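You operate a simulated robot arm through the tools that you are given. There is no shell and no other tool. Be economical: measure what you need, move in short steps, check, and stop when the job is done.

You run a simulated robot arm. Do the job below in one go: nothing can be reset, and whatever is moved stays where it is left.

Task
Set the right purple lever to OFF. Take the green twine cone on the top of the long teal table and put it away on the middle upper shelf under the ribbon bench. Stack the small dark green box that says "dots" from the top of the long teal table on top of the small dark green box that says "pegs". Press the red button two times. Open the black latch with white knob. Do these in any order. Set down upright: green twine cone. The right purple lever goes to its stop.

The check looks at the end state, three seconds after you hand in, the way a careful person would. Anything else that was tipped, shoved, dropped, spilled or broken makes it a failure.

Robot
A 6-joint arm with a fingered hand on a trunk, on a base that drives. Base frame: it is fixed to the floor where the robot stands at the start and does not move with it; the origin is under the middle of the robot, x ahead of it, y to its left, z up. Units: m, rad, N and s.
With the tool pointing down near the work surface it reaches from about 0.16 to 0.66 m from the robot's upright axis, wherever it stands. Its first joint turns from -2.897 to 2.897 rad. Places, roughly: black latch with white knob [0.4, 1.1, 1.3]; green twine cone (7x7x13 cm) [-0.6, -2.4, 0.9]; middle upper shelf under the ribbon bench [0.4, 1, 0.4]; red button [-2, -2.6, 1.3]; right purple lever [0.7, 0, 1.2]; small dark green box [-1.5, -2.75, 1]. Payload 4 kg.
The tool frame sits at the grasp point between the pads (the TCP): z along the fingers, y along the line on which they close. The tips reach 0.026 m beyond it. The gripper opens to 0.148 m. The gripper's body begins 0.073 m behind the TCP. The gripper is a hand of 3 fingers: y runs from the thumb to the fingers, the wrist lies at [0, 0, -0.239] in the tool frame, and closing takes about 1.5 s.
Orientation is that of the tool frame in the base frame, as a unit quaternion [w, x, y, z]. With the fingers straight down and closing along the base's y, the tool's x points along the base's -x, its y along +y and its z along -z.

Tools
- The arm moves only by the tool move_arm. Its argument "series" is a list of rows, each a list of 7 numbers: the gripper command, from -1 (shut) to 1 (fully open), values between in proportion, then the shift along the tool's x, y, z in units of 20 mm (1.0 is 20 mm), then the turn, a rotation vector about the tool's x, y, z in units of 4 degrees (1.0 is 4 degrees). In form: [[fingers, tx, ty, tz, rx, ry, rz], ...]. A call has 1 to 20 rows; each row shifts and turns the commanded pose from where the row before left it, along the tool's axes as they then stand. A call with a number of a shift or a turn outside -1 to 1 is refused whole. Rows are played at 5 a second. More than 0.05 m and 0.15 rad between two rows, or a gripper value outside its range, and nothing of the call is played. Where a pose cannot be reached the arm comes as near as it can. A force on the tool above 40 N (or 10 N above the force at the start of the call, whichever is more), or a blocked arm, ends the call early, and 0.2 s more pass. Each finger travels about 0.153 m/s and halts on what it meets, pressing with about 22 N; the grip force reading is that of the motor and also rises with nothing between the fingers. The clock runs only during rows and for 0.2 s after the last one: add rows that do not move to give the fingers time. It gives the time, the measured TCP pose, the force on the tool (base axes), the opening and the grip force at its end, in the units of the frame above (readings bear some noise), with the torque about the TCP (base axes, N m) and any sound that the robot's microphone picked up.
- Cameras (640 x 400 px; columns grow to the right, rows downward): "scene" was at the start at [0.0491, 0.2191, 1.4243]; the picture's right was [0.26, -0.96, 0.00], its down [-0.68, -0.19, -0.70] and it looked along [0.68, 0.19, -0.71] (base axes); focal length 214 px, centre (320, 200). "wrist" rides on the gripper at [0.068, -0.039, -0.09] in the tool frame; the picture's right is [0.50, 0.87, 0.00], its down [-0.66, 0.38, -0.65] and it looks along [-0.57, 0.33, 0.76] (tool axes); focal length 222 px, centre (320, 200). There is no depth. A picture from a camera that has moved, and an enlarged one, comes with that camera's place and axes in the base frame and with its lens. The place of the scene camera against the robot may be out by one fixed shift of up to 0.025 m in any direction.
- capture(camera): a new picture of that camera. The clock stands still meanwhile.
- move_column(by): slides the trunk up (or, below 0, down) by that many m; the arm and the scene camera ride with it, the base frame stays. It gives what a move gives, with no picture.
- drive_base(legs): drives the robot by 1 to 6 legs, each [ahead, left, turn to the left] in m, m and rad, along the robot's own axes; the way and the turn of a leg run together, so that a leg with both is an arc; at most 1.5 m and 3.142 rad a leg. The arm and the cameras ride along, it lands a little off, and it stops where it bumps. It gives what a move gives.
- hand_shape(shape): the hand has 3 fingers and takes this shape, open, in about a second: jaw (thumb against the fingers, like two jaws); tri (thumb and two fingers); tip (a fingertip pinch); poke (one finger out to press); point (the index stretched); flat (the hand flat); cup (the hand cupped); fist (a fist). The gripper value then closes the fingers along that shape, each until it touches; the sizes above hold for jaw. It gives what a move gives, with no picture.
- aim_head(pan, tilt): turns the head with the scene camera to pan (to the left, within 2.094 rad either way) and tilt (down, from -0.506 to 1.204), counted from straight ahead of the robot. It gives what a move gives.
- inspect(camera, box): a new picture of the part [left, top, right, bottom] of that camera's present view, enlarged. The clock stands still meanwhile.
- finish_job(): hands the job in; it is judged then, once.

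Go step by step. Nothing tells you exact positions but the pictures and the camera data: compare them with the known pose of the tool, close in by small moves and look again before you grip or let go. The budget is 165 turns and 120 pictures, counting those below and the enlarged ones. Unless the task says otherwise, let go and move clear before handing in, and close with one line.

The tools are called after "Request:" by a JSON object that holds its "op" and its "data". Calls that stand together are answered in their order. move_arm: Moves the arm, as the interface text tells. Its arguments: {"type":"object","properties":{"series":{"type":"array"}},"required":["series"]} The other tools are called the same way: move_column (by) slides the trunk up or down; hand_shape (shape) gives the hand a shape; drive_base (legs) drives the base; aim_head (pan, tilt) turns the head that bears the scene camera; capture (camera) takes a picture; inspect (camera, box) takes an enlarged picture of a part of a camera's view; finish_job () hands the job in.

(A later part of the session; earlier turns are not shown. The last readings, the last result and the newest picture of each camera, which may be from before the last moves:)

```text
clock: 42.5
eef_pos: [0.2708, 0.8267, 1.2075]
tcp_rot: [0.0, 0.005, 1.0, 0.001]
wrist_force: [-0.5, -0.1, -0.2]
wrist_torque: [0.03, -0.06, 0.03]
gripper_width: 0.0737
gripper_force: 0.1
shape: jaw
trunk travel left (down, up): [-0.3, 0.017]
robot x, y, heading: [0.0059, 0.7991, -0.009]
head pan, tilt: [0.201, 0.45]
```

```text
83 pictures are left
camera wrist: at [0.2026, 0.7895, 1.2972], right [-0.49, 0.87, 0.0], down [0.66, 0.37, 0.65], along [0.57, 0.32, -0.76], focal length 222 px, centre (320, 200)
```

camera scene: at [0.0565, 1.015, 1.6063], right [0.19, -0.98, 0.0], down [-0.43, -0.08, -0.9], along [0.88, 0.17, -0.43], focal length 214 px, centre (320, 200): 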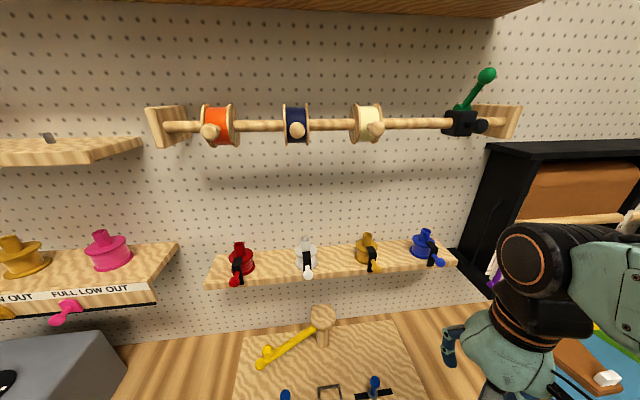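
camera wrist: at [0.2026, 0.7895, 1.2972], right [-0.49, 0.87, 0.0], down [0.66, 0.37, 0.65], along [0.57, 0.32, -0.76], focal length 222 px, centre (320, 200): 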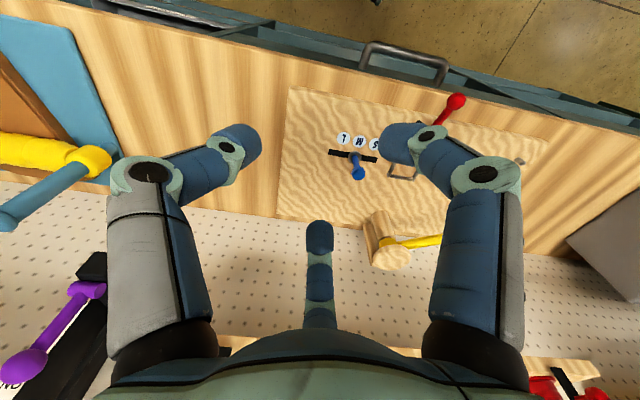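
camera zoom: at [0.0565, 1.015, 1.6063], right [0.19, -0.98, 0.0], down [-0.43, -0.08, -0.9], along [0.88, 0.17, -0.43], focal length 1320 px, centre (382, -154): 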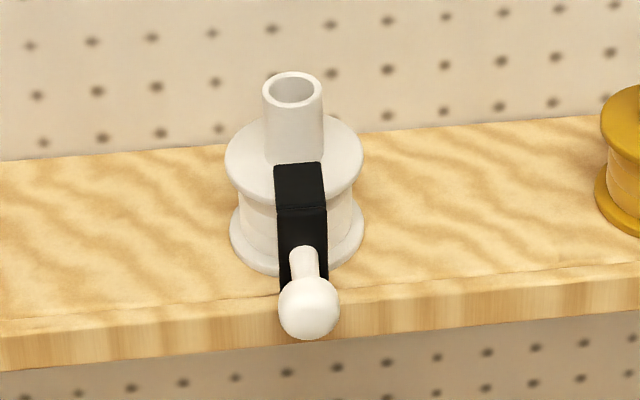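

The latches are black hooks at the front edge of a shelf, each with a knob facing me; the wall runs about 20° skewed to the base frame. I'll back off a little, turn to face the wall and get a closer look.

Request:
{"op": "drive_base", "data": {"legs": [[-0.141, 0.121, 0], [0, 0, 0.36]]}}

Request:
{"op": "aim_head", "data": {"pan": 0.0, "tilt": 0.5}}

Request:
{"op": "capture", "data": {"camera": "scene"}}

Request:
{"op": "move_column", "data": {"by": -0.2}}

Request:
{"op": "capture", "data": {"camera": "scene"}}

```text
clock: 45.3
eef_pos: [0.1076, 1.0428, 1.2067]
tcp_rot: [0.0, -0.173, 0.985, 0.0]
wrist_force: [0.3, 0.6, -1.6]
wrist_torque: [-0.01, 0.01, -0.03]
gripper_width: 0.0735
gripper_force: 0.1
shape: jaw
trunk travel left (down, up): [-0.3, 0.017]
robot x, y, heading: [-0.1359, 0.9214, 0.349]
head pan, tilt: [0.201, 0.45]
```

```text
clock: 46.1
eef_pos: [0.1061, 1.0413, 1.2067]
tcp_rot: [0.0, -0.173, 0.985, 0.0]
wrist_force: [-0.3, 0.0, 0.1]
wrist_torque: [-0.01, -0.01, -0.02]
gripper_width: 0.0739
gripper_force: 0.1
shape: jaw
trunk travel left (down, up): [-0.3, 0.017]
robot x, y, heading: [-0.1352, 0.9223, 0.343]
head pan, tilt: [0.0, 0.499]
```

```text
82 pictures are left
camera scene: at [-0.1584, 1.1286, 1.6018], right [0.34, -0.94, 0.0], down [-0.45, -0.16, -0.88], along [0.83, 0.3, -0.48], focal length 214 px, centre (320, 200)
```

scene: 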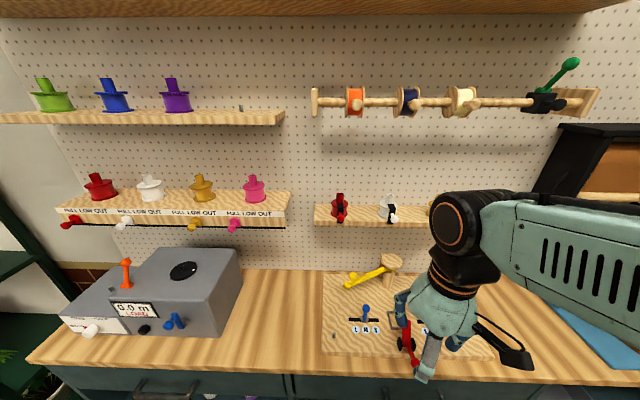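

```text
clock: 48.2
eef_pos: [0.1059, 1.0413, 1.0064]
tcp_rot: [-0.001, -0.173, 0.985, -0.001]
wrist_force: [-0.3, -0.6, 0.6]
wrist_torque: [0.01, 0.0, 0.0]
gripper_width: 0.074
gripper_force: 0.0
shape: jaw
trunk travel left (down, up): [-0.1, 0.217]
robot x, y, heading: [-0.1309, 0.9224, 0.345]
head pan, tilt: [0.0, 0.499]
```

```text
81 pictures are left
camera scene: at [-0.1353, 1.1368, 1.3971], right [0.34, -0.94, 0.0], down [-0.45, -0.16, -0.88], along [0.83, 0.3, -0.48], focal length 214 px, centre (320, 200)
```

scene: 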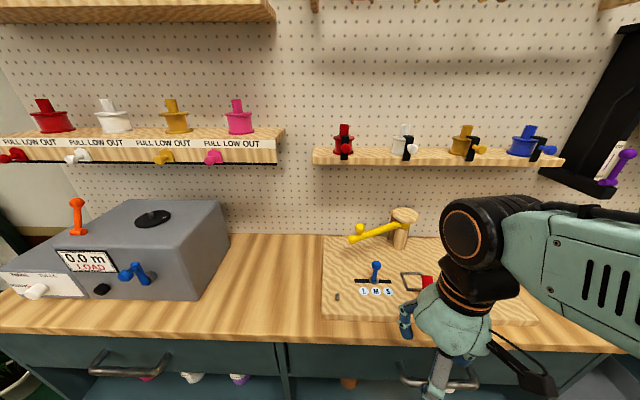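

Knob of the white latch ≈ (0.40, 1.107, 1.263). I zoom for its mechanism.

Request:
{"op": "inspect", "data": {"camera": "scene", "box": [320, 115, 420, 180]}}

Request:
{"op": "inspect", "data": {"camera": "scene", "box": [440, 115, 570, 185]}}

```text
6.15 times, centred on (370, 148) of scene
camera zoom: at [-0.1353, 1.1368, 1.3971], right [0.34, -0.94, 0.0], down [-0.45, -0.16, -0.88], along [0.83, 0.3, -0.48], focal length 1320 px, centre (12, 523)
```

zoom: 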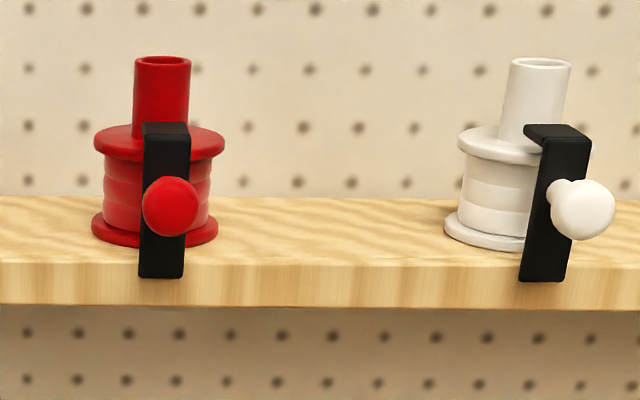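

```text
4.92 times, centred on (505, 150) of scene
camera zoom: at [-0.1353, 1.1368, 1.3971], right [0.34, -0.94, 0.0], down [-0.45, -0.16, -0.88], along [0.83, 0.3, -0.48], focal length 1056 px, centre (-591, 446)
```

zoom: 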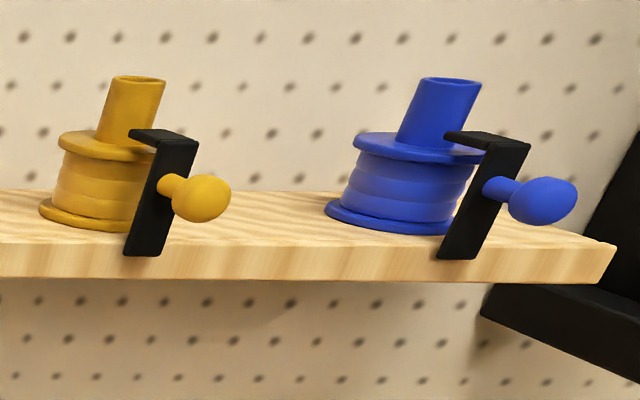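

The latch is hinged at its bottom on the shelf edge and hooks over the spool, so I must pull the knob outward. I raise the column and bring the hand up in front of it.

Request:
{"op": "move_column", "data": {"by": 0.2}}

Request:
{"op": "move_arm", "data": {"series": [[-0.1, -0.958, -0.158, -0.533, 0, 0, 0], [-0.1, -0.958, -0.158, -0.533, 0, 0, 0], [-0.1, -0.958, -0.158, -0.533, 0, 0, 0], [-0.1, -0.958, -0.158, -0.533, 0, 0, 0], [-0.1, -0.958, -0.158, -0.533, 0, 0, 0], [-0.1, -0.958, -0.158, -0.533, 0, 0, 0], [-0.1, -0.958, -0.158, -0.533, 0, 0, 0], [-0.1, -0.958, -0.158, -0.533, 0, 0, 0], [-0.1, -0.958, -0.158, -0.533, 0, 0, 0], [-0.1, -0.958, -0.158, -0.533, 0, 0, 0]]}}

Request:
{"op": "move_arm", "data": {"series": [[-0.1, -0.2, -0.1, -0.5, 0, -0.9375, 0], [-0.1, -0.2, -0.1, -0.5, 0, -0.9375, 0], [-0.1, 0, 0, 0, 0, -0.9375, 0], [-0.1, 0, 0, 0, 0, -0.9375, 0], [-0.1, 0, 0, 0, 0, -0.9375, 0], [-0.1, 0, 0, 0, 0, -0.9375, 0], [-0.1, 0, 0, 0, 0, -0.9375, 0], [-0.1, 0, 0, 0, 0, -0.9375, 0], [-0.1, 0, 0, 0, 0, -0.9375, 0], [-0.1, 0, 0, 0, 0, -0.9375, 0], [-0.1, 0, 0, 0, 0, -0.9375, 0], [-0.1, 0, 0, 0, 0, -0.9375, 0]]}}

Request:
{"op": "capture", "data": {"camera": "wrist"}}

```text
clock: 50.4
eef_pos: [0.1053, 1.0417, 1.2066]
tcp_rot: [0.0, -0.172, 0.985, 0.0]
wrist_force: [-0.4, -0.1, -0.1]
wrist_torque: [0.02, -0.03, 0.02]
gripper_width: 0.0738
gripper_force: 0.2
shape: jaw
trunk travel left (down, up): [-0.3, 0.017]
robot x, y, heading: [-0.1308, 0.9208, 0.342]
head pan, tilt: [0.0, 0.499]
```

```text
clock: 52.6
eef_pos: [0.2965, 1.0761, 1.3109]
tcp_rot: [0.001, -0.171, 0.985, -0.001]
wrist_force: [0.5, -0.1, 0.4]
wrist_torque: [0.01, 0.0, 0.01]
gripper_width: 0.0668
gripper_force: 0.2
shape: jaw
trunk travel left (down, up): [-0.3, 0.017]
robot x, y, heading: [-0.1317, 0.9242, 0.342]
head pan, tilt: [0.0, 0.499]
```

```text
clock: 55.2
eef_pos: [0.3056, 1.0752, 1.3349]
tcp_rot: [0.378, -0.16, 0.909, 0.065]
wrist_force: [0.0, -0.2, 0.8]
wrist_torque: [-0.01, -0.02, 0.0]
gripper_width: 0.0669
gripper_force: 0.0
shape: jaw
trunk travel left (down, up): [-0.3, 0.017]
robot x, y, heading: [-0.1326, 0.9222, 0.343]
head pan, tilt: [0.0, 0.499]
```

```text
78 pictures are left
camera wrist: at [0.2134, 1.0006, 1.35], right [-0.63, 0.69, -0.36], down [-0.13, 0.36, 0.93], along [0.77, 0.63, -0.13], focal length 222 px, centre (320, 200)
```

wrist: 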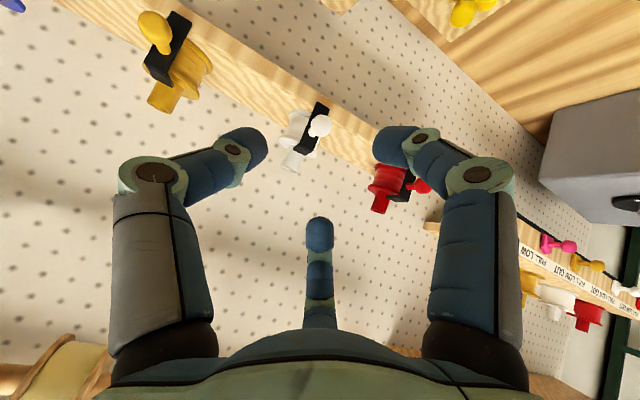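

The knob is dead ahead at about (0.400, 1.116, 1.249). I advance onto it.

Request:
{"op": "move_arm", "data": {"series": [[-0.1, -0.08, 0.05, 0.93, 0, 0, 0], [-0.1, -0.08, 0.05, 0.93, 0, 0, 0], [-0.1, -0.08, 0.05, 0.93, 0, 0, 0], [-0.1, -0.08, 0.05, 0.93, 0, 0, 0], [-0.1, -0.08, 0.05, 0.93, 0, 0, 0], [-0.1, -0.08, 0.05, 0.93, 0, 0, 0], [-0.1, -0.08, 0.05, 0.93, 0, 0, 0]]}}

Request:
{"op": "capture", "data": {"camera": "wrist"}}

```text
clock: 56.8
eef_pos: [0.3966, 1.1161, 1.2486]
tcp_rot: [0.377, -0.159, 0.91, 0.067]
wrist_force: [-0.2, -0.6, -0.1]
wrist_torque: [0.01, -0.03, -0.04]
gripper_width: 0.0667
gripper_force: 0.1
shape: jaw
trunk travel left (down, up): [-0.3, 0.017]
robot x, y, heading: [-0.1355, 0.9244, 0.346]
head pan, tilt: [0.0, 0.499]
```

```text
77 pictures are left
camera wrist: at [0.3042, 1.0413, 1.265], right [-0.63, 0.69, -0.35], down [-0.13, 0.36, 0.93], along [0.77, 0.63, -0.14], focal length 222 px, centre (320, 200)
```

wrist: 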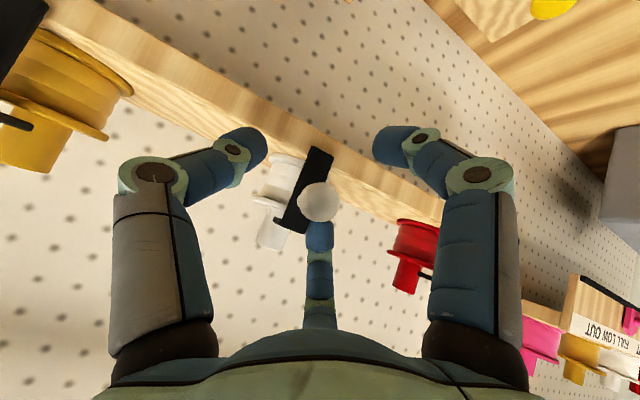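

Aligned. I close the fingers and pull outward a little.

Request:
{"op": "move_arm", "data": {"series": [[-0.6, 0, 0, 0, 0, 0, 0], [-1, 0, 0, 0, 0, 0, 0], [-1, 0, 0, 0, 0, 0, 0], [-1, 0, 0, 0, 0, 0, 0], [-1, 0, 0, 0, 0, 0, 0], [-1, 0.25, 0, -0.25, 0, 0, 0], [-1, 0.25, 0, -0.25, 0, 0, 0], [-1, 0.25, 0, -0.25, 0, 0, 0]]}}

Request:
{"op": "capture", "data": {"camera": "wrist"}}

Request:
{"op": "inspect", "data": {"camera": "scene", "box": [330, 180, 430, 240]}}

```text
clock: 58.5
eef_pos: [0.3873, 1.111, 1.2446]
tcp_rot: [0.372, -0.16, 0.912, 0.065]
wrist_force: [23.9, 10.3, -18.9]
wrist_torque: [0.0, -0.1, 0.03]
gripper_width: 0.0003
gripper_force: 22.3
shape: jaw
trunk travel left (down, up): [-0.3, 0.017]
robot x, y, heading: [-0.1294, 0.9191, 0.347]
head pan, tilt: [0.0, 0.499]
stopped in row 8: the force on the tool passed its limit at 43 N (the readings are from after the stop); the commanded pose is now the measured one
```

```text
76 pictures are left
camera wrist: at [0.2956, 1.0377, 1.2616], right [-0.63, 0.69, -0.35], down [-0.12, 0.36, 0.93], along [0.77, 0.62, -0.14], focal length 222 px, centre (320, 200)
```

wrist: 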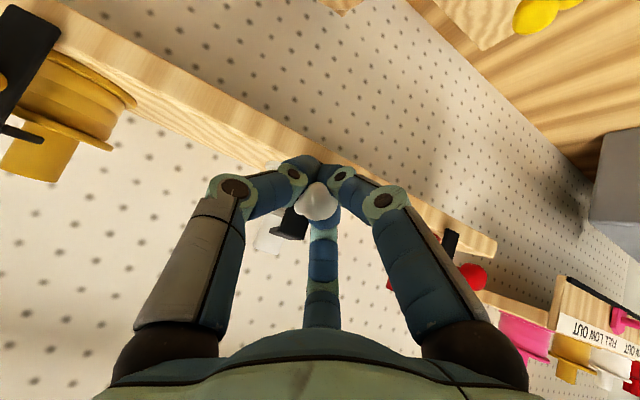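

```text
6.40 times, centred on (380, 210) of scene
camera zoom: at [-0.1509, 1.1315, 1.6014], right [0.34, -0.94, 0.0], down [-0.45, -0.16, -0.88], along [0.82, 0.3, -0.48], focal length 1373 px, centre (-64, 136)
```

zoom: 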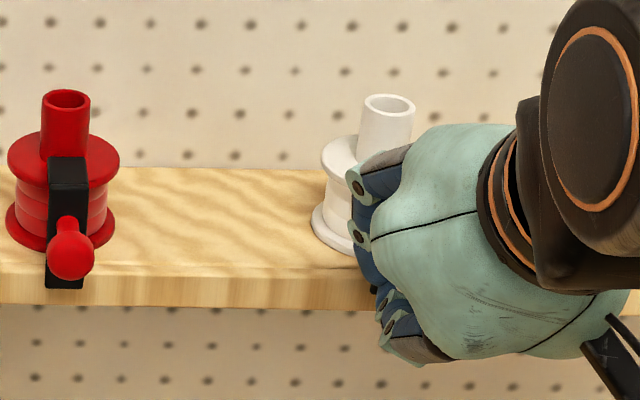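

The knob moved out 10 mm and down 4 mm, matching a hinge at the plate's foot. I follow that arc: outward and down.

Request:
{"op": "move_arm", "data": {"series": [[-1, 0.27, 0, 0.05, 0, 0, 0], [-1, 0.3, 0, 0.12, 0, 0, 0], [-1, 0.3, 0, 0.12, 0, 0, 0], [-1, 0.27, 0, 0.2, 0, 0, 0], [-1, 0.27, 0, 0.2, 0, 0, 0]]}}

Request:
{"op": "capture", "data": {"camera": "wrist"}}

Request:
{"op": "inspect", "data": {"camera": "scene", "box": [330, 180, 430, 240]}}

```text
clock: 59.7
eef_pos: [0.3691, 1.1053, 1.2198]
tcp_rot: [0.376, -0.159, 0.911, 0.065]
wrist_force: [-0.2, 0.4, 0.3]
wrist_torque: [0.02, 0.01, 0.01]
gripper_width: 0.0
gripper_force: 21.4
shape: jaw
trunk travel left (down, up): [-0.3, 0.017]
robot x, y, heading: [-0.1332, 0.9224, 0.352]
head pan, tilt: [0.0, 0.499]
```

```text
74 pictures are left
camera wrist: at [0.277, 1.0308, 1.2363], right [-0.63, 0.69, -0.35], down [-0.13, 0.36, 0.93], along [0.77, 0.62, -0.14], focal length 222 px, centre (320, 200)
```

wrist: 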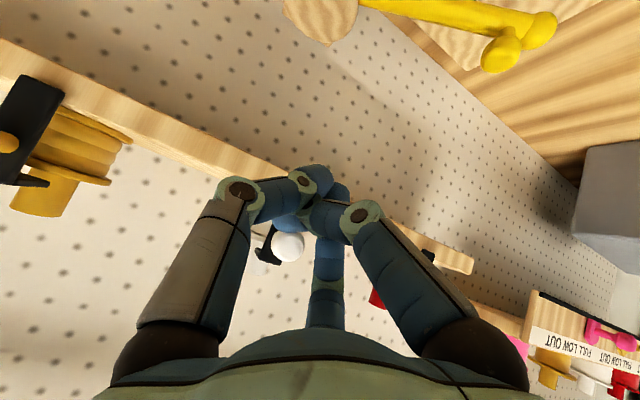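

```text
6.40 times, centred on (380, 210) of scene
camera zoom: at [-0.1605, 1.1277, 1.6018], right [0.34, -0.94, 0.0], down [-0.45, -0.16, -0.88], along [0.83, 0.3, -0.48], focal length 1373 px, centre (-64, 136)
```

zoom: 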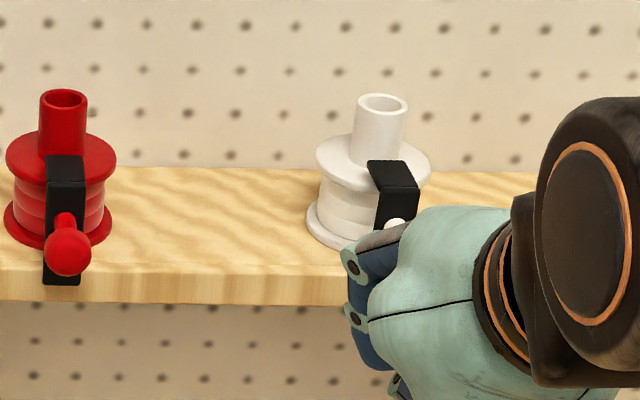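

It slipped off. I back off and look at how the latch stands.

Request:
{"op": "move_arm", "data": {"series": [[-0.5, 0, 0, -1, 0, 0, 0], [-0.1, 0, 0, -1, 0, 0, 0], [-0.1, 0, 0, -1, 0, 0, 0], [-0.1, 0, 0, -1, 0, 0, 0], [-0.1, 0, 0, -1, 0, 0, 0], [-0.1, 0.5, 0, -1, 0, 0, 0]]}}

Request:
{"op": "inspect", "data": {"camera": "wrist", "box": [240, 60, 400, 160]}}

Request:
{"op": "inspect", "data": {"camera": "scene", "box": [330, 180, 430, 240]}}

```text
clock: 61.1
eef_pos: [0.2853, 1.0757, 1.2984]
tcp_rot: [0.376, -0.16, 0.91, 0.065]
wrist_force: [0.5, 0.4, 0.1]
wrist_torque: [-0.03, 0.01, 0.04]
gripper_width: 0.0663
gripper_force: 0.3
shape: jaw
trunk travel left (down, up): [-0.3, 0.017]
robot x, y, heading: [-0.1373, 0.9251, 0.35]
head pan, tilt: [0.0, 0.499]
```

```text
4.00 times, centred on (320, 110) of wrist
camera zoom: at [0.1929, 1.0021, 1.3144], right [-0.63, 0.69, -0.35], down [-0.13, 0.36, 0.93], along [0.77, 0.63, -0.14], focal length 888 px, centre (320, 560)
```

zoom: 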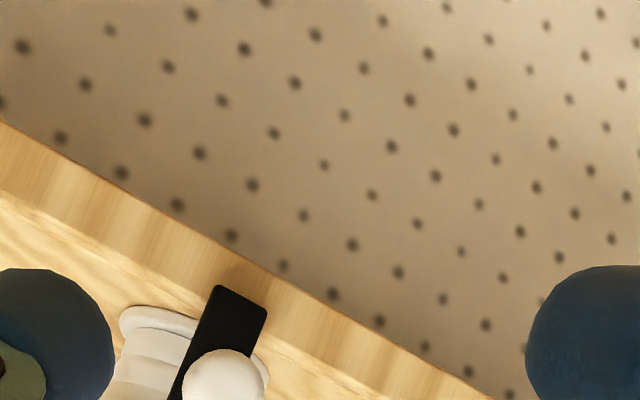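

```text
6.40 times, centred on (380, 210) of scene
camera zoom: at [-0.1592, 1.1282, 1.6018], right [0.34, -0.94, 0.0], down [-0.45, -0.16, -0.88], along [0.83, 0.3, -0.48], focal length 1373 px, centre (-64, 136)
```

zoom: 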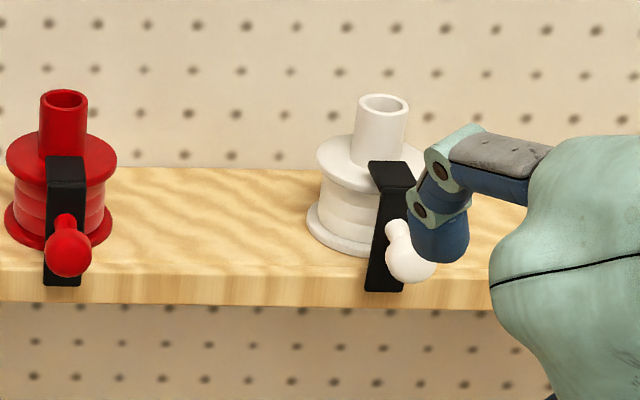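

The latch is still shut and the ball slipped out of a slanted grip. I'll make the hand nearly level with the stem, put the fingertips around the ball and stem, and test again.

Request:
{"op": "move_arm", "data": {"series": [[-0.3, 0, 0, 0, 0, -1, 0], [-0.3, 0, 0, 0, 0, -1, 0], [-0.3, 0, 0, 0, 0, -1, 0], [-0.3, 0, 0, 0, 0, -1, 0], [-0.3, 0, 0, 0, 0, -1, 0], [-0.3, 0, 0, 0, 0, -1, 0], [-0.3, 0.05, 0, 0.9, 0, 0, 0], [-0.3, 0.05, 0, 0.9, 0, 0, 0], [-0.3, 0.05, 0, 0.9, 0, 0, 0], [-0.3, 0.03, 0, 0.9, 0, 0, 0]]}}

Request:
{"op": "capture", "data": {"camera": "wrist"}}

Request:
{"op": "inspect", "data": {"camera": "scene", "box": [330, 180, 430, 240]}}

```text
clock: 63.3
eef_pos: [0.348, 1.0969, 1.2672]
tcp_rot: [0.558, -0.143, 0.812, 0.098]
wrist_force: [-0.1, 0.4, -0.3]
wrist_torque: [0.0, 0.01, 0.01]
gripper_width: 0.0522
gripper_force: 0.1
shape: jaw
trunk travel left (down, up): [-0.3, 0.017]
robot x, y, heading: [-0.1329, 0.9262, 0.342]
head pan, tilt: [0.0, 0.499]
```

```text
70 pictures are left
camera wrist: at [0.2587, 1.0235, 1.2371], right [-0.46, 0.75, -0.47], down [-0.48, 0.23, 0.85], along [0.74, 0.62, 0.26], focal length 222 px, centre (320, 200)
```

wrist: 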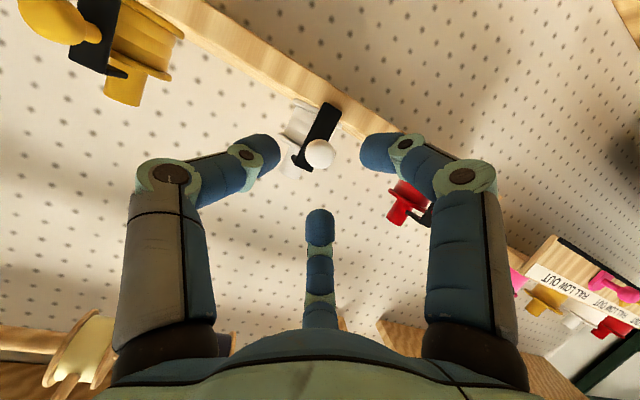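

```text
6.40 times, centred on (380, 210) of scene
camera zoom: at [-0.1573, 1.1289, 1.6018], right [0.34, -0.94, 0.0], down [-0.45, -0.16, -0.88], along [0.83, 0.3, -0.48], focal length 1373 px, centre (-64, 136)
```

zoom: 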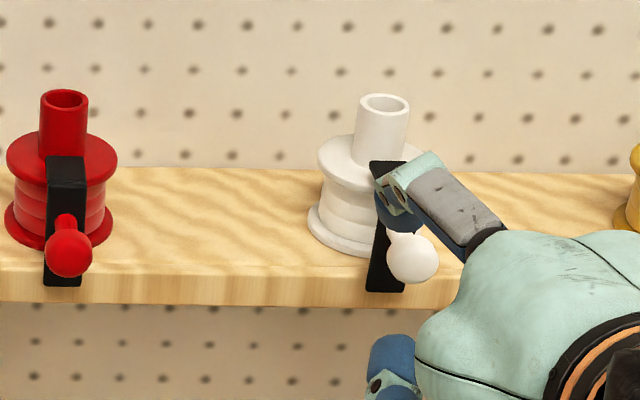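

The knob is 57 mm ahead on the tool axis. I advance 62 mm, close to a narrow gap, then shut.

Request:
{"op": "move_arm", "data": {"series": [[-0.3, -0.04, 0.03, 1, 0, 0, 0], [-0.3, -0.04, 0.03, 1, 0, 0, 0], [-0.3, -0.04, 0.03, 1, 0, 0, 0], [-0.6, 0, 0, 0.1, 0, 0, 0], [-0.8, 0, 0, 0, 0, 0, 0], [-1, 0, 0, 0, 0, 0, 0], [-1, 0, 0, 0, 0, 0, 0], [-1, 0, 0, 0, 0, 0, 0], [-1, 0, 0, 0, 0, 0, 0]]}}

Request:
{"op": "capture", "data": {"camera": "wrist"}}

```text
clock: 65.3
eef_pos: [0.4015, 1.1203, 1.2478]
tcp_rot: [0.557, -0.141, 0.812, 0.096]
wrist_force: [-1.4, 0.9, -1.3]
wrist_torque: [-0.02, 0.0, -0.06]
gripper_width: 0.016
gripper_force: 21.9
shape: jaw
trunk travel left (down, up): [-0.3, 0.017]
robot x, y, heading: [-0.1337, 0.9215, 0.346]
head pan, tilt: [0.0, 0.499]
```

```text
68 pictures are left
camera wrist: at [0.3129, 1.0472, 1.2175], right [-0.46, 0.75, -0.47], down [-0.48, 0.23, 0.85], along [0.74, 0.62, 0.26], focal length 222 px, centre (320, 200)
```

wrist: 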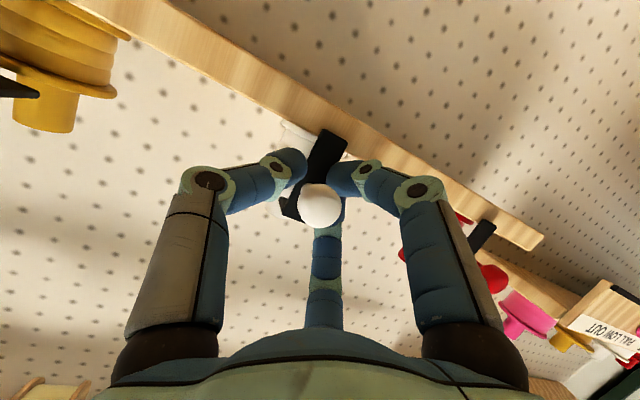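

Now the stem is held (16 mm). Test: pull out 6 mm and read the force.

Request:
{"op": "move_arm", "data": {"series": [[-1, 0.05, 0, -0.14, 0, 0, 0], [-1, 0.05, 0, -0.14, 0, 0, 0]]}}

```text
clock: 65.9
eef_pos: [0.3965, 1.118, 1.2474]
tcp_rot: [0.558, -0.143, 0.812, 0.097]
wrist_force: [-1.0, 4.9, -1.3]
wrist_torque: [0.09, 0.01, 0.07]
gripper_width: 0.0153
gripper_force: 22.0
shape: jaw
trunk travel left (down, up): [-0.3, 0.017]
robot x, y, heading: [-0.1318, 0.9221, 0.344]
head pan, tilt: [0.0, 0.499]
```

Request:
{"op": "move_arm", "data": {"series": [[-1, 0.06, 0, -0.14, 0, 0, 0], [-1, 0.06, 0, -0.14, 0, 0, 0], [-1, 0.06, 0, -0.14, 0, 0, 0]]}}

Request:
{"op": "capture", "data": {"camera": "wrist"}}

```text
clock: 66.7
eef_pos: [0.3892, 1.1151, 1.2447]
tcp_rot: [0.556, -0.143, 0.813, 0.097]
wrist_force: [4.2, 9.0, -6.9]
wrist_torque: [0.05, 0.05, 0.16]
gripper_width: 0.0152
gripper_force: 22.3
shape: jaw
trunk travel left (down, up): [-0.3, 0.017]
robot x, y, heading: [-0.1356, 0.921, 0.342]
head pan, tilt: [0.0, 0.499]
```

```text
67 pictures are left
camera wrist: at [0.3, 1.0414, 1.2151], right [-0.46, 0.75, -0.47], down [-0.48, 0.23, 0.85], along [0.74, 0.62, 0.25], focal length 222 px, centre (320, 200)
```

wrist: 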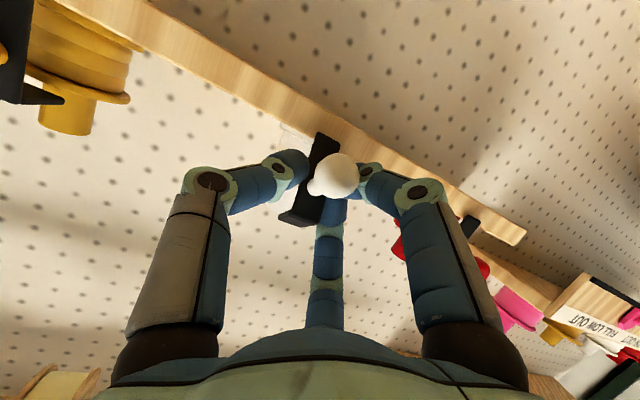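

The latch is tipping outward. I continue the arc, out and increasingly down, yielding a little to the side.

Request:
{"op": "move_arm", "data": {"series": [[-1, 0.17, 0.1, -0.1, 0, 0, 0], [-1, 0.17, 0.1, -0.1, 0, 0, 0], [-1, 0.21, 0, -0.05, 0, 0, 0], [-1, 0.21, 0, -0.05, 0, 0, 0], [-1, 0.24, 0, 0.0, 0, 0, 0], [-1, 0.24, 0, 0.0, 0, 0, 0]]}}

Request:
{"op": "capture", "data": {"camera": "wrist"}}

Request:
{"op": "inspect", "data": {"camera": "scene", "box": [330, 180, 430, 240]}}

```text
clock: 68.1
eef_pos: [0.3735, 1.1137, 1.2246]
tcp_rot: [0.557, -0.143, 0.813, 0.097]
wrist_force: [10.1, 5.4, -1.5]
wrist_torque: [0.08, 0.01, 0.04]
gripper_width: 0.0127
gripper_force: 22.2
shape: jaw
trunk travel left (down, up): [-0.3, 0.017]
robot x, y, heading: [-0.1339, 0.9235, 0.347]
head pan, tilt: [0.0, 0.499]
```

```text
66 pictures are left
camera wrist: at [0.2842, 1.0402, 1.195], right [-0.46, 0.75, -0.47], down [-0.48, 0.23, 0.85], along [0.74, 0.62, 0.25], focal length 222 px, centre (320, 200)
```

wrist: 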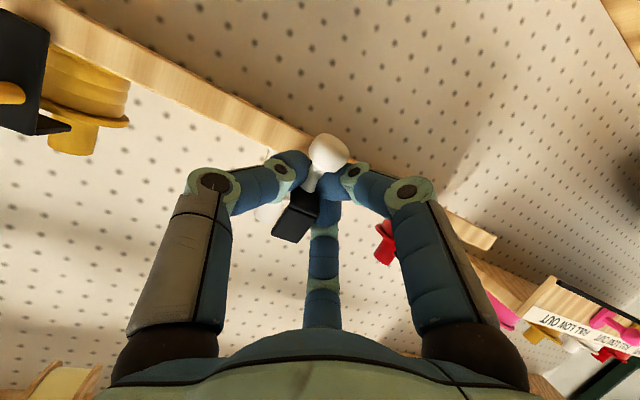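

```text
6.40 times, centred on (380, 210) of scene
camera zoom: at [-0.1558, 1.1297, 1.6016], right [0.34, -0.94, 0.0], down [-0.45, -0.16, -0.88], along [0.83, 0.3, -0.48], focal length 1373 px, centre (-64, 136)
```

zoom: 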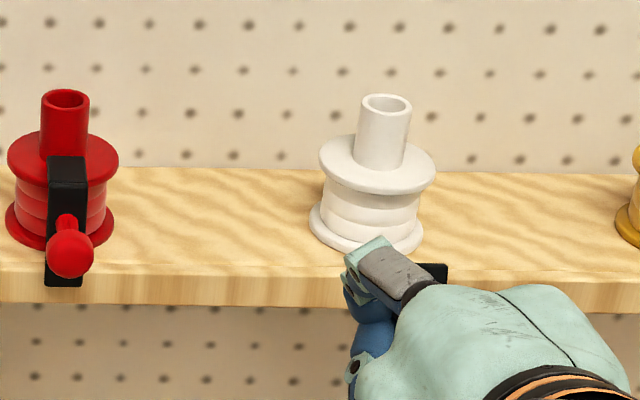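

The hook has swung clear of the spool. I carry on down to its end.

Request:
{"op": "move_arm", "data": {"series": [[-1, 0.3, 0, 0.1, 0, 0, 0], [-1, 0.3, 0, 0.2, 0, 0, 0], [-1, 0.3, 0, 0.3, 0, 0, 0]]}}

Request:
{"op": "capture", "data": {"camera": "wrist"}}

```text
clock: 68.9
eef_pos: [0.3759, 1.1142, 1.2108]
tcp_rot: [0.561, -0.142, 0.809, 0.098]
wrist_force: [-3.9, 1.0, 26.7]
wrist_torque: [-0.02, -0.51, 0.05]
gripper_width: 0.0142
gripper_force: 21.9
shape: jaw
trunk travel left (down, up): [-0.3, 0.017]
robot x, y, heading: [-0.1354, 0.9261, 0.345]
head pan, tilt: [0.0, 0.499]
```

```text
64 pictures are left
camera wrist: at [0.287, 1.0408, 1.1788], right [-0.46, 0.75, -0.47], down [-0.49, 0.23, 0.84], along [0.74, 0.62, 0.27], focal length 222 px, centre (320, 200)
```

wrist: 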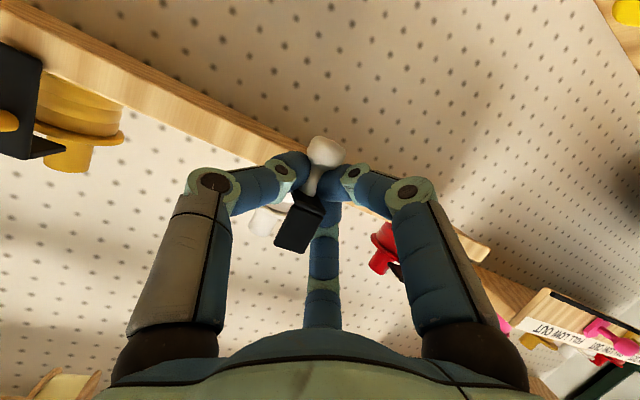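

It has reached its stop. I open and withdraw level, then check.

Request:
{"op": "move_arm", "data": {"series": [[-0.8, -0.15, 0, -0.05, 0, 0, 0], [-0.5, 0, 0, 0, 0, 0, 0], [-0.1, 0, 0, 0, 0, 0, 0], [0.1, 0, 0, 0, 0, 0, 0], [0.1, 0.45, 0, -0.87, 0, 0, 0], [0.1, 0.45, 0, -0.87, 0, 0, 0], [0.1, 0.45, 0, -0.87, 0, 0, 0], [0.1, 0.45, 0, -0.87, 0, 0, 0], [0.1, 0.45, 0, -0.87, 0, 0, 0]]}}

Request:
{"op": "inspect", "data": {"camera": "scene", "box": [330, 180, 430, 240]}}

Request:
{"op": "inspect", "data": {"camera": "wrist", "box": [220, 70, 420, 195]}}

```text
clock: 70.9
eef_pos: [0.2912, 1.0826, 1.2012]
tcp_rot: [0.557, -0.142, 0.813, 0.097]
wrist_force: [-0.5, -0.1, -0.9]
wrist_torque: [-0.01, 0.03, 0.02]
gripper_width: 0.081
gripper_force: 0.1
shape: jaw
out of reach, approached as far as the arm can: row 9
trunk travel left (down, up): [-0.3, 0.017]
robot x, y, heading: [-0.131, 0.9223, 0.343]
head pan, tilt: [0.0, 0.499]
```

```text
6.40 times, centred on (380, 210) of scene
camera zoom: at [-0.1584, 1.1285, 1.6018], right [0.34, -0.94, 0.0], down [-0.45, -0.16, -0.88], along [0.83, 0.3, -0.48], focal length 1373 px, centre (-64, 136)
```

zoom: 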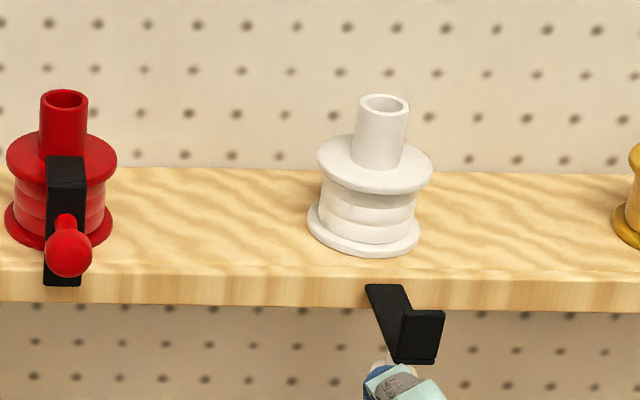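

```text
3.20 times, centred on (320, 132) of wrist
camera zoom: at [0.2017, 1.0082, 1.1714], right [-0.46, 0.75, -0.47], down [-0.48, 0.23, 0.85], along [0.75, 0.62, 0.25], focal length 711 px, centre (320, 416)
```

zoom: 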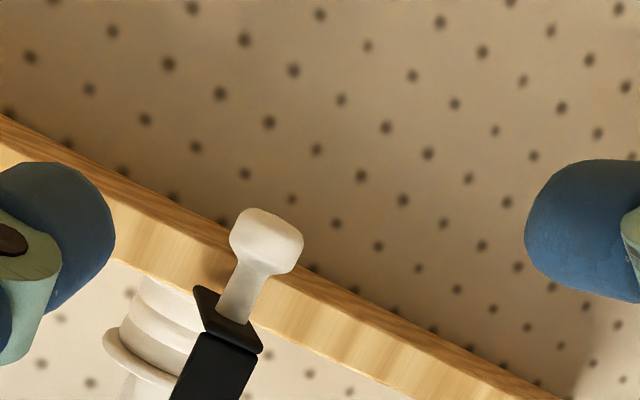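

The latch is fully open. I fold the arm back to pointing down, clear of the shelf, and then look at the shelf bays and plan the drive.

Request:
{"op": "move_arm", "data": {"series": [[0, 0, 0, -0.5, 0, 1, 0], [0, 0, 0, -0.5, 0, 1, 0], [0, 0.3, 0, -0.5, 0, 1, 0], [0, 0.3, 0, -0.5, 0, 1, 0], [0, 0.5, 0, -0.3, 0, 1, 0], [0, 0.5, 0, -0.3, 0, 1, 0], [0, 0.5, 0, 0, 0, 1, 0], [0, 0.5, 0, 0, 0, 1, 0], [0, 0.5, 0, 0, 0, 1, 0], [0, 0.5, 0, 0, 0, 1, 0], [0, 0.5, 0, 0, 0, 1, 0], [0, 0.5, 0, 0, 0, 1, 0], [0, 0, 0, 0, 0, 1, 0], [0, 0, 0, 0, 0, 1, 0], [0, 0, 0, 0, 0, 1, 0], [0, 0, 0, 0, 0, 1, 0], [0, 0, 0, 0, 0, 1, 0]]}}

Request:
{"op": "drive_base", "data": {"legs": [[-0.7, 0, 0]]}}

Request:
{"op": "aim_head", "data": {"pan": 0.0, "tilt": 0.75}}

Request:
{"op": "capture", "data": {"camera": "scene"}}

```text
clock: 74.5
eef_pos: [0.1941, 1.0523, 1.162]
tcp_rot: [0.03, -0.181, 0.983, 0.013]
wrist_force: [0.1, -0.8, 0.4]
wrist_torque: [0.02, -0.01, 0.02]
gripper_width: 0.0745
gripper_force: 0.1
shape: jaw
out of reach, approached as far as the arm can: row 4
trunk travel left (down, up): [-0.3, 0.017]
robot x, y, heading: [-0.1341, 0.9203, 0.342]
head pan, tilt: [0.0, 0.499]
```

```text
clock: 78.4
eef_pos: [-0.4843, 0.8087, 1.1614]
tcp_rot: [0.032, -0.188, 0.982, 0.013]
wrist_force: [0.1, 0.2, 0.6]
wrist_torque: [0.02, 0.0, -0.01]
gripper_width: 0.0745
gripper_force: 0.0
shape: jaw
trunk travel left (down, up): [-0.3, 0.017]
robot x, y, heading: [-0.8101, 0.6717, 0.363]
head pan, tilt: [0.0, 0.499]
```

```text
clock: 79.2
eef_pos: [-0.4837, 0.8079, 1.1618]
tcp_rot: [0.031, -0.188, 0.982, 0.013]
wrist_force: [-0.1, -0.3, -0.4]
wrist_torque: [-0.01, 0.0, 0.0]
gripper_width: 0.0746
gripper_force: 0.1
shape: jaw
trunk travel left (down, up): [-0.3, 0.017]
robot x, y, heading: [-0.8097, 0.6716, 0.361]
head pan, tilt: [0.0, 0.75]
```

```text
61 pictures are left
camera scene: at [-0.8449, 0.8767, 1.5799], right [0.35, -0.94, 0.0], down [-0.64, -0.24, -0.73], along [0.69, 0.26, -0.68], focal length 214 px, centre (320, 200)
```

scene: 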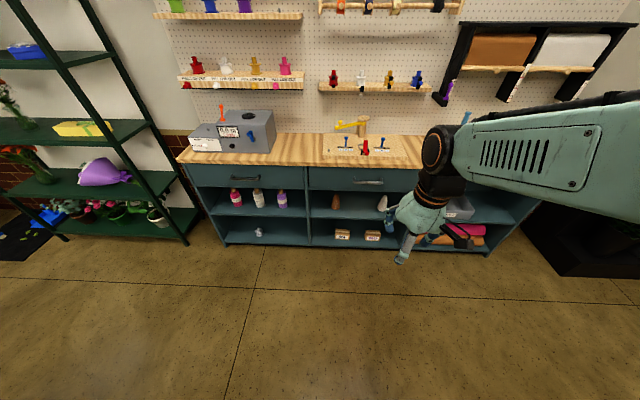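

The middle upper bay holds a brown and a white cone with room between — that is where the green cone goes. Now I turn and drive to the other tables.

Request:
{"op": "drive_base", "data": {"legs": [[0, 0, -1.58], [0.97, -0.5, 0], [0.97, -0.5, 0]]}}

Request:
{"op": "aim_head", "data": {"pan": 0.3, "tilt": 0.45}}

Request:
{"op": "capture", "data": {"camera": "scene"}}

Request:
{"op": "aim_head", "data": {"pan": -0.6, "tilt": 0.35}}

Request:
{"op": "capture", "data": {"camera": "scene"}}

```text
clock: 93.7
eef_pos: [-0.9199, -1.8005, 1.1617]
tcp_rot: [0.032, 0.556, 0.83, -0.013]
wrist_force: [1.1, -0.2, 0.5]
wrist_torque: [-0.01, -0.01, 0.02]
gripper_width: 0.0746
gripper_force: 0.1
shape: jaw
trunk travel left (down, up): [-0.3, 0.017]
robot x, y, heading: [-1.0619, -1.4755, -1.2]
head pan, tilt: [0.0, 0.75]
```

```text
clock: 94.5
eef_pos: [-0.9203, -1.8002, 1.162]
tcp_rot: [0.032, 0.556, 0.83, -0.013]
wrist_force: [-0.2, 0.0, -0.7]
wrist_torque: [-0.02, -0.04, -0.01]
gripper_width: 0.0746
gripper_force: 0.0
shape: jaw
trunk travel left (down, up): [-0.3, 0.017]
robot x, y, heading: [-1.0653, -1.4758, -1.203]
head pan, tilt: [0.3, 0.45]
```

```text
60 pictures are left
camera scene: at [-0.8281, -1.4566, 1.6062], right [-0.78, -0.62, 0.0], down [-0.27, 0.34, -0.9], along [0.56, -0.71, -0.44], focal length 214 px, centre (320, 200)
```

scene: 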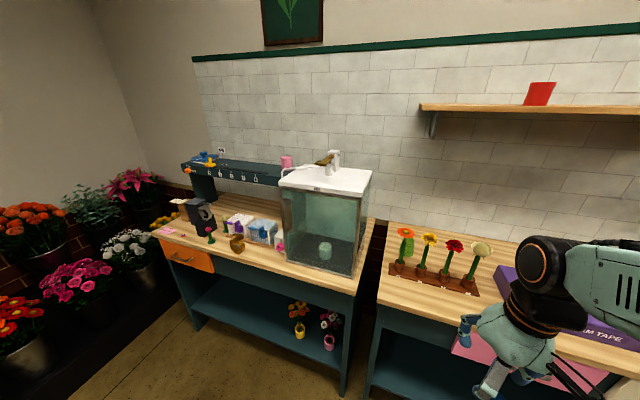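

```text
clock: 95.7
eef_pos: [-0.9212, -1.8, 1.1616]
tcp_rot: [0.031, 0.557, 0.83, -0.013]
wrist_force: [0.2, 0.3, -0.4]
wrist_torque: [-0.02, 0.06, 0.01]
gripper_width: 0.0745
gripper_force: 0.1
shape: jaw
trunk travel left (down, up): [-0.3, 0.017]
robot x, y, heading: [-1.0591, -1.4782, -1.203]
head pan, tilt: [-0.6, 0.351]
```

```text
59 pictures are left
camera scene: at [-0.9063, -1.4753, 1.6154], right [-0.97, 0.23, 0.0], down [0.08, 0.33, -0.94], along [-0.21, -0.91, -0.34], focal length 214 px, centre (320, 200)
```

scene: 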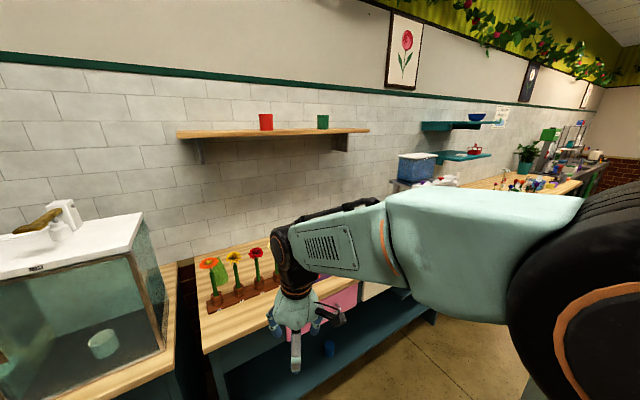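

The flower table ahead must be the long teal table. I zoom near where the cone should be, and on the box area.

Request:
{"op": "inspect", "data": {"camera": "scene", "box": [190, 220, 340, 320]}}

Request:
{"op": "drive_base", "data": {"legs": [[0.0, -0.45, 0]]}}

Request:
{"op": "aim_head", "data": {"pan": 0.5, "tilt": 0.55}}

Request:
{"op": "capture", "data": {"camera": "scene"}}

Request:
{"op": "capture", "data": {"camera": "wrist"}}

```text
4.00 times, centred on (265, 270) of scene
camera zoom: at [-0.9063, -1.4753, 1.6154], right [-0.97, 0.23, 0.0], down [0.08, 0.33, -0.94], along [-0.21, -0.91, -0.34], focal length 858 px, centre (540, -80)
```

zoom: 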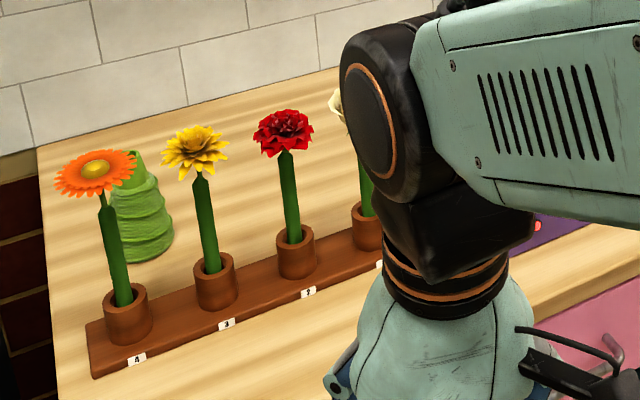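

```text
clock: 100.2
eef_pos: [-1.345, -1.9648, 1.1619]
tcp_rot: [0.031, 0.557, 0.83, -0.013]
wrist_force: [0.0, -1.0, -1.1]
wrist_torque: [0.0, 0.0, 0.0]
gripper_width: 0.0744
gripper_force: 0.0
shape: jaw
trunk travel left (down, up): [-0.3, 0.017]
robot x, y, heading: [-1.486, -1.6352, -1.208]
head pan, tilt: [-0.6, 0.351]
```

```text
clock: 101.6
eef_pos: [-1.3465, -1.9639, 1.1615]
tcp_rot: [0.032, 0.558, 0.829, -0.012]
wrist_force: [1.0, 0.1, 0.4]
wrist_torque: [0.01, 0.01, 0.01]
gripper_width: 0.0745
gripper_force: 0.0
shape: jaw
trunk travel left (down, up): [-0.3, 0.017]
robot x, y, heading: [-1.4811, -1.6391, -1.205]
head pan, tilt: [0.499, 0.55]
```

```text
57 pictures are left
camera scene: at [-1.2399, -1.6072, 1.5972], right [-0.65, -0.76, 0.0], down [-0.4, 0.34, -0.85], along [0.65, -0.55, -0.52], focal length 214 px, centre (320, 200)
```

scene: 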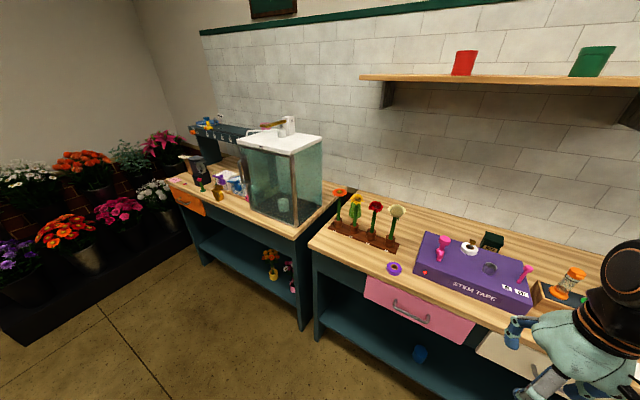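

```text
56 pictures are left
camera wrist: at [-1.411, -1.9115, 1.2471], right [0.61, 0.79, -0.02], down [0.57, -0.43, 0.7], along [0.54, -0.44, -0.71], focal length 222 px, centre (320, 200)
```

wrist: 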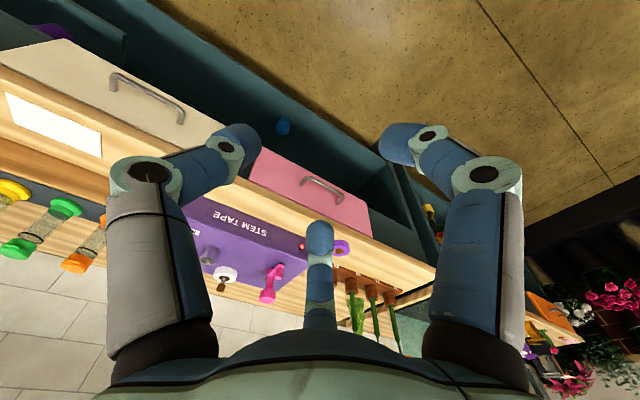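

I see a small dark green box behind/on the purple machine. Zoom there, and look right.

Request:
{"op": "inspect", "data": {"camera": "scene", "box": [400, 210, 600, 320]}}

Request:
{"op": "aim_head", "data": {"pan": -0.4, "tilt": 0.3}}

Request:
{"op": "capture", "data": {"camera": "scene"}}

```text
3.20 times, centred on (500, 265) of scene
camera zoom: at [-1.2399, -1.6072, 1.5972], right [-0.65, -0.76, 0.0], down [-0.4, 0.34, -0.85], along [0.65, -0.55, -0.52], focal length 686 px, centre (-256, -8)
```

zoom: 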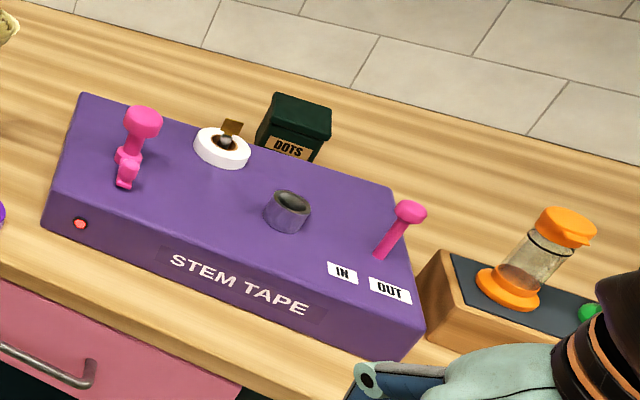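

```text
clock: 102.8
eef_pos: [-1.3457, -1.9631, 1.1612]
tcp_rot: [0.031, 0.558, 0.829, -0.013]
wrist_force: [0.5, 0.4, -0.7]
wrist_torque: [0.01, 0.0, 0.03]
gripper_width: 0.0744
gripper_force: 0.1
shape: jaw
trunk travel left (down, up): [-0.3, 0.017]
robot x, y, heading: [-1.4847, -1.6442, -1.205]
head pan, tilt: [-0.4, 0.3]
```

```text
54 pictures are left
camera scene: at [-1.3113, -1.6423, 1.6202], right [-1.0, 0.03, 0.0], down [0.01, 0.3, -0.96], along [-0.03, -0.95, -0.3], focal length 214 px, centre (320, 200)
```

scene: 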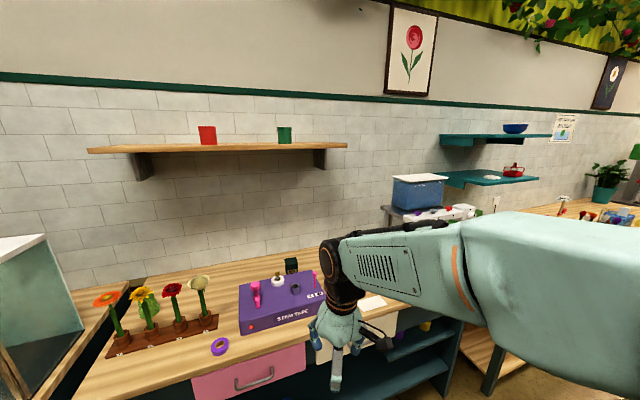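

DOTS stands behind the purple machine (≈ (-1.19,-2.58)). PEGS should be further right, hidden by my arm. I raise nothing, just shift right and look back.

Request:
{"op": "drive_base", "data": {"legs": [[0.0, -0.5, 0]]}}

Request:
{"op": "aim_head", "data": {"pan": 0.3, "tilt": 0.45}}

Request:
{"op": "capture", "data": {"camera": "scene"}}

```text
clock: 107.7
eef_pos: [-1.8203, -2.1435, 1.1618]
tcp_rot: [0.031, 0.564, 0.825, -0.013]
wrist_force: [0.1, -0.7, 0.7]
wrist_torque: [-0.01, -0.01, -0.02]
gripper_width: 0.0746
gripper_force: 0.1
shape: jaw
trunk travel left (down, up): [-0.3, 0.017]
robot x, y, heading: [-1.9527, -1.8167, -1.223]
head pan, tilt: [-0.4, 0.3]
```

```text
clock: 108.8
eef_pos: [-1.8202, -2.1433, 1.1633]
tcp_rot: [0.032, 0.564, 0.825, -0.013]
wrist_force: [0.0, -0.6, 1.1]
wrist_torque: [-0.01, -0.02, -0.01]
gripper_width: 0.0746
gripper_force: 0.2
shape: jaw
trunk travel left (down, up): [-0.3, 0.017]
robot x, y, heading: [-1.9546, -1.8147, -1.222]
head pan, tilt: [0.3, 0.45]
```

```text
53 pictures are left
camera scene: at [-1.7217, -1.8014, 1.6063], right [-0.8, -0.61, 0.0], down [-0.26, 0.35, -0.9], along [0.55, -0.72, -0.44], focal length 214 px, centre (320, 200)
```

scene: 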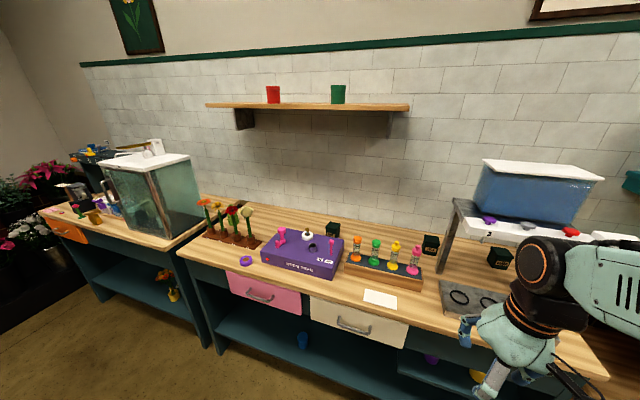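

Request:
{"op": "inspect", "data": {"camera": "scene", "box": [320, 205, 450, 290]}}

Request:
{"op": "inspect", "data": {"camera": "scene", "box": [420, 160, 620, 280]}}

```text
4.71 times, centred on (385, 248) of scene
camera zoom: at [-1.7217, -1.8014, 1.6063], right [-0.8, -0.61, 0.0], down [-0.26, 0.35, -0.9], along [0.55, -0.72, -0.44], focal length 1009 px, centre (14, -24)
```

zoom: 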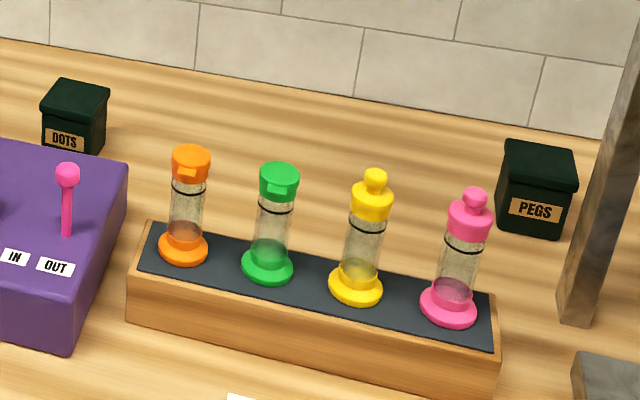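

```text
3.20 times, centred on (520, 220) of scene
camera zoom: at [-1.7217, -1.8014, 1.6063], right [-0.8, -0.61, 0.0], down [-0.26, 0.35, -0.9], along [0.55, -0.72, -0.44], focal length 686 px, centre (-320, 136)
```

zoom: 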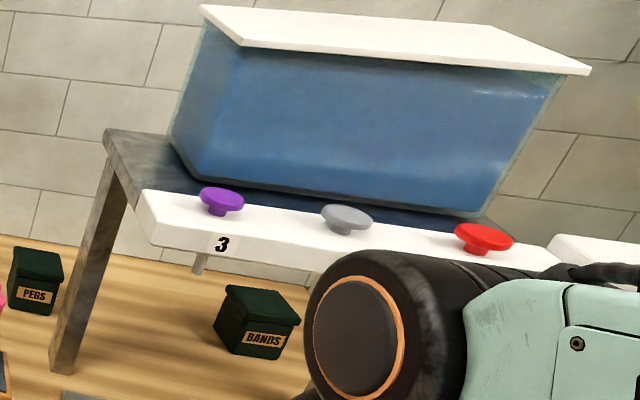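

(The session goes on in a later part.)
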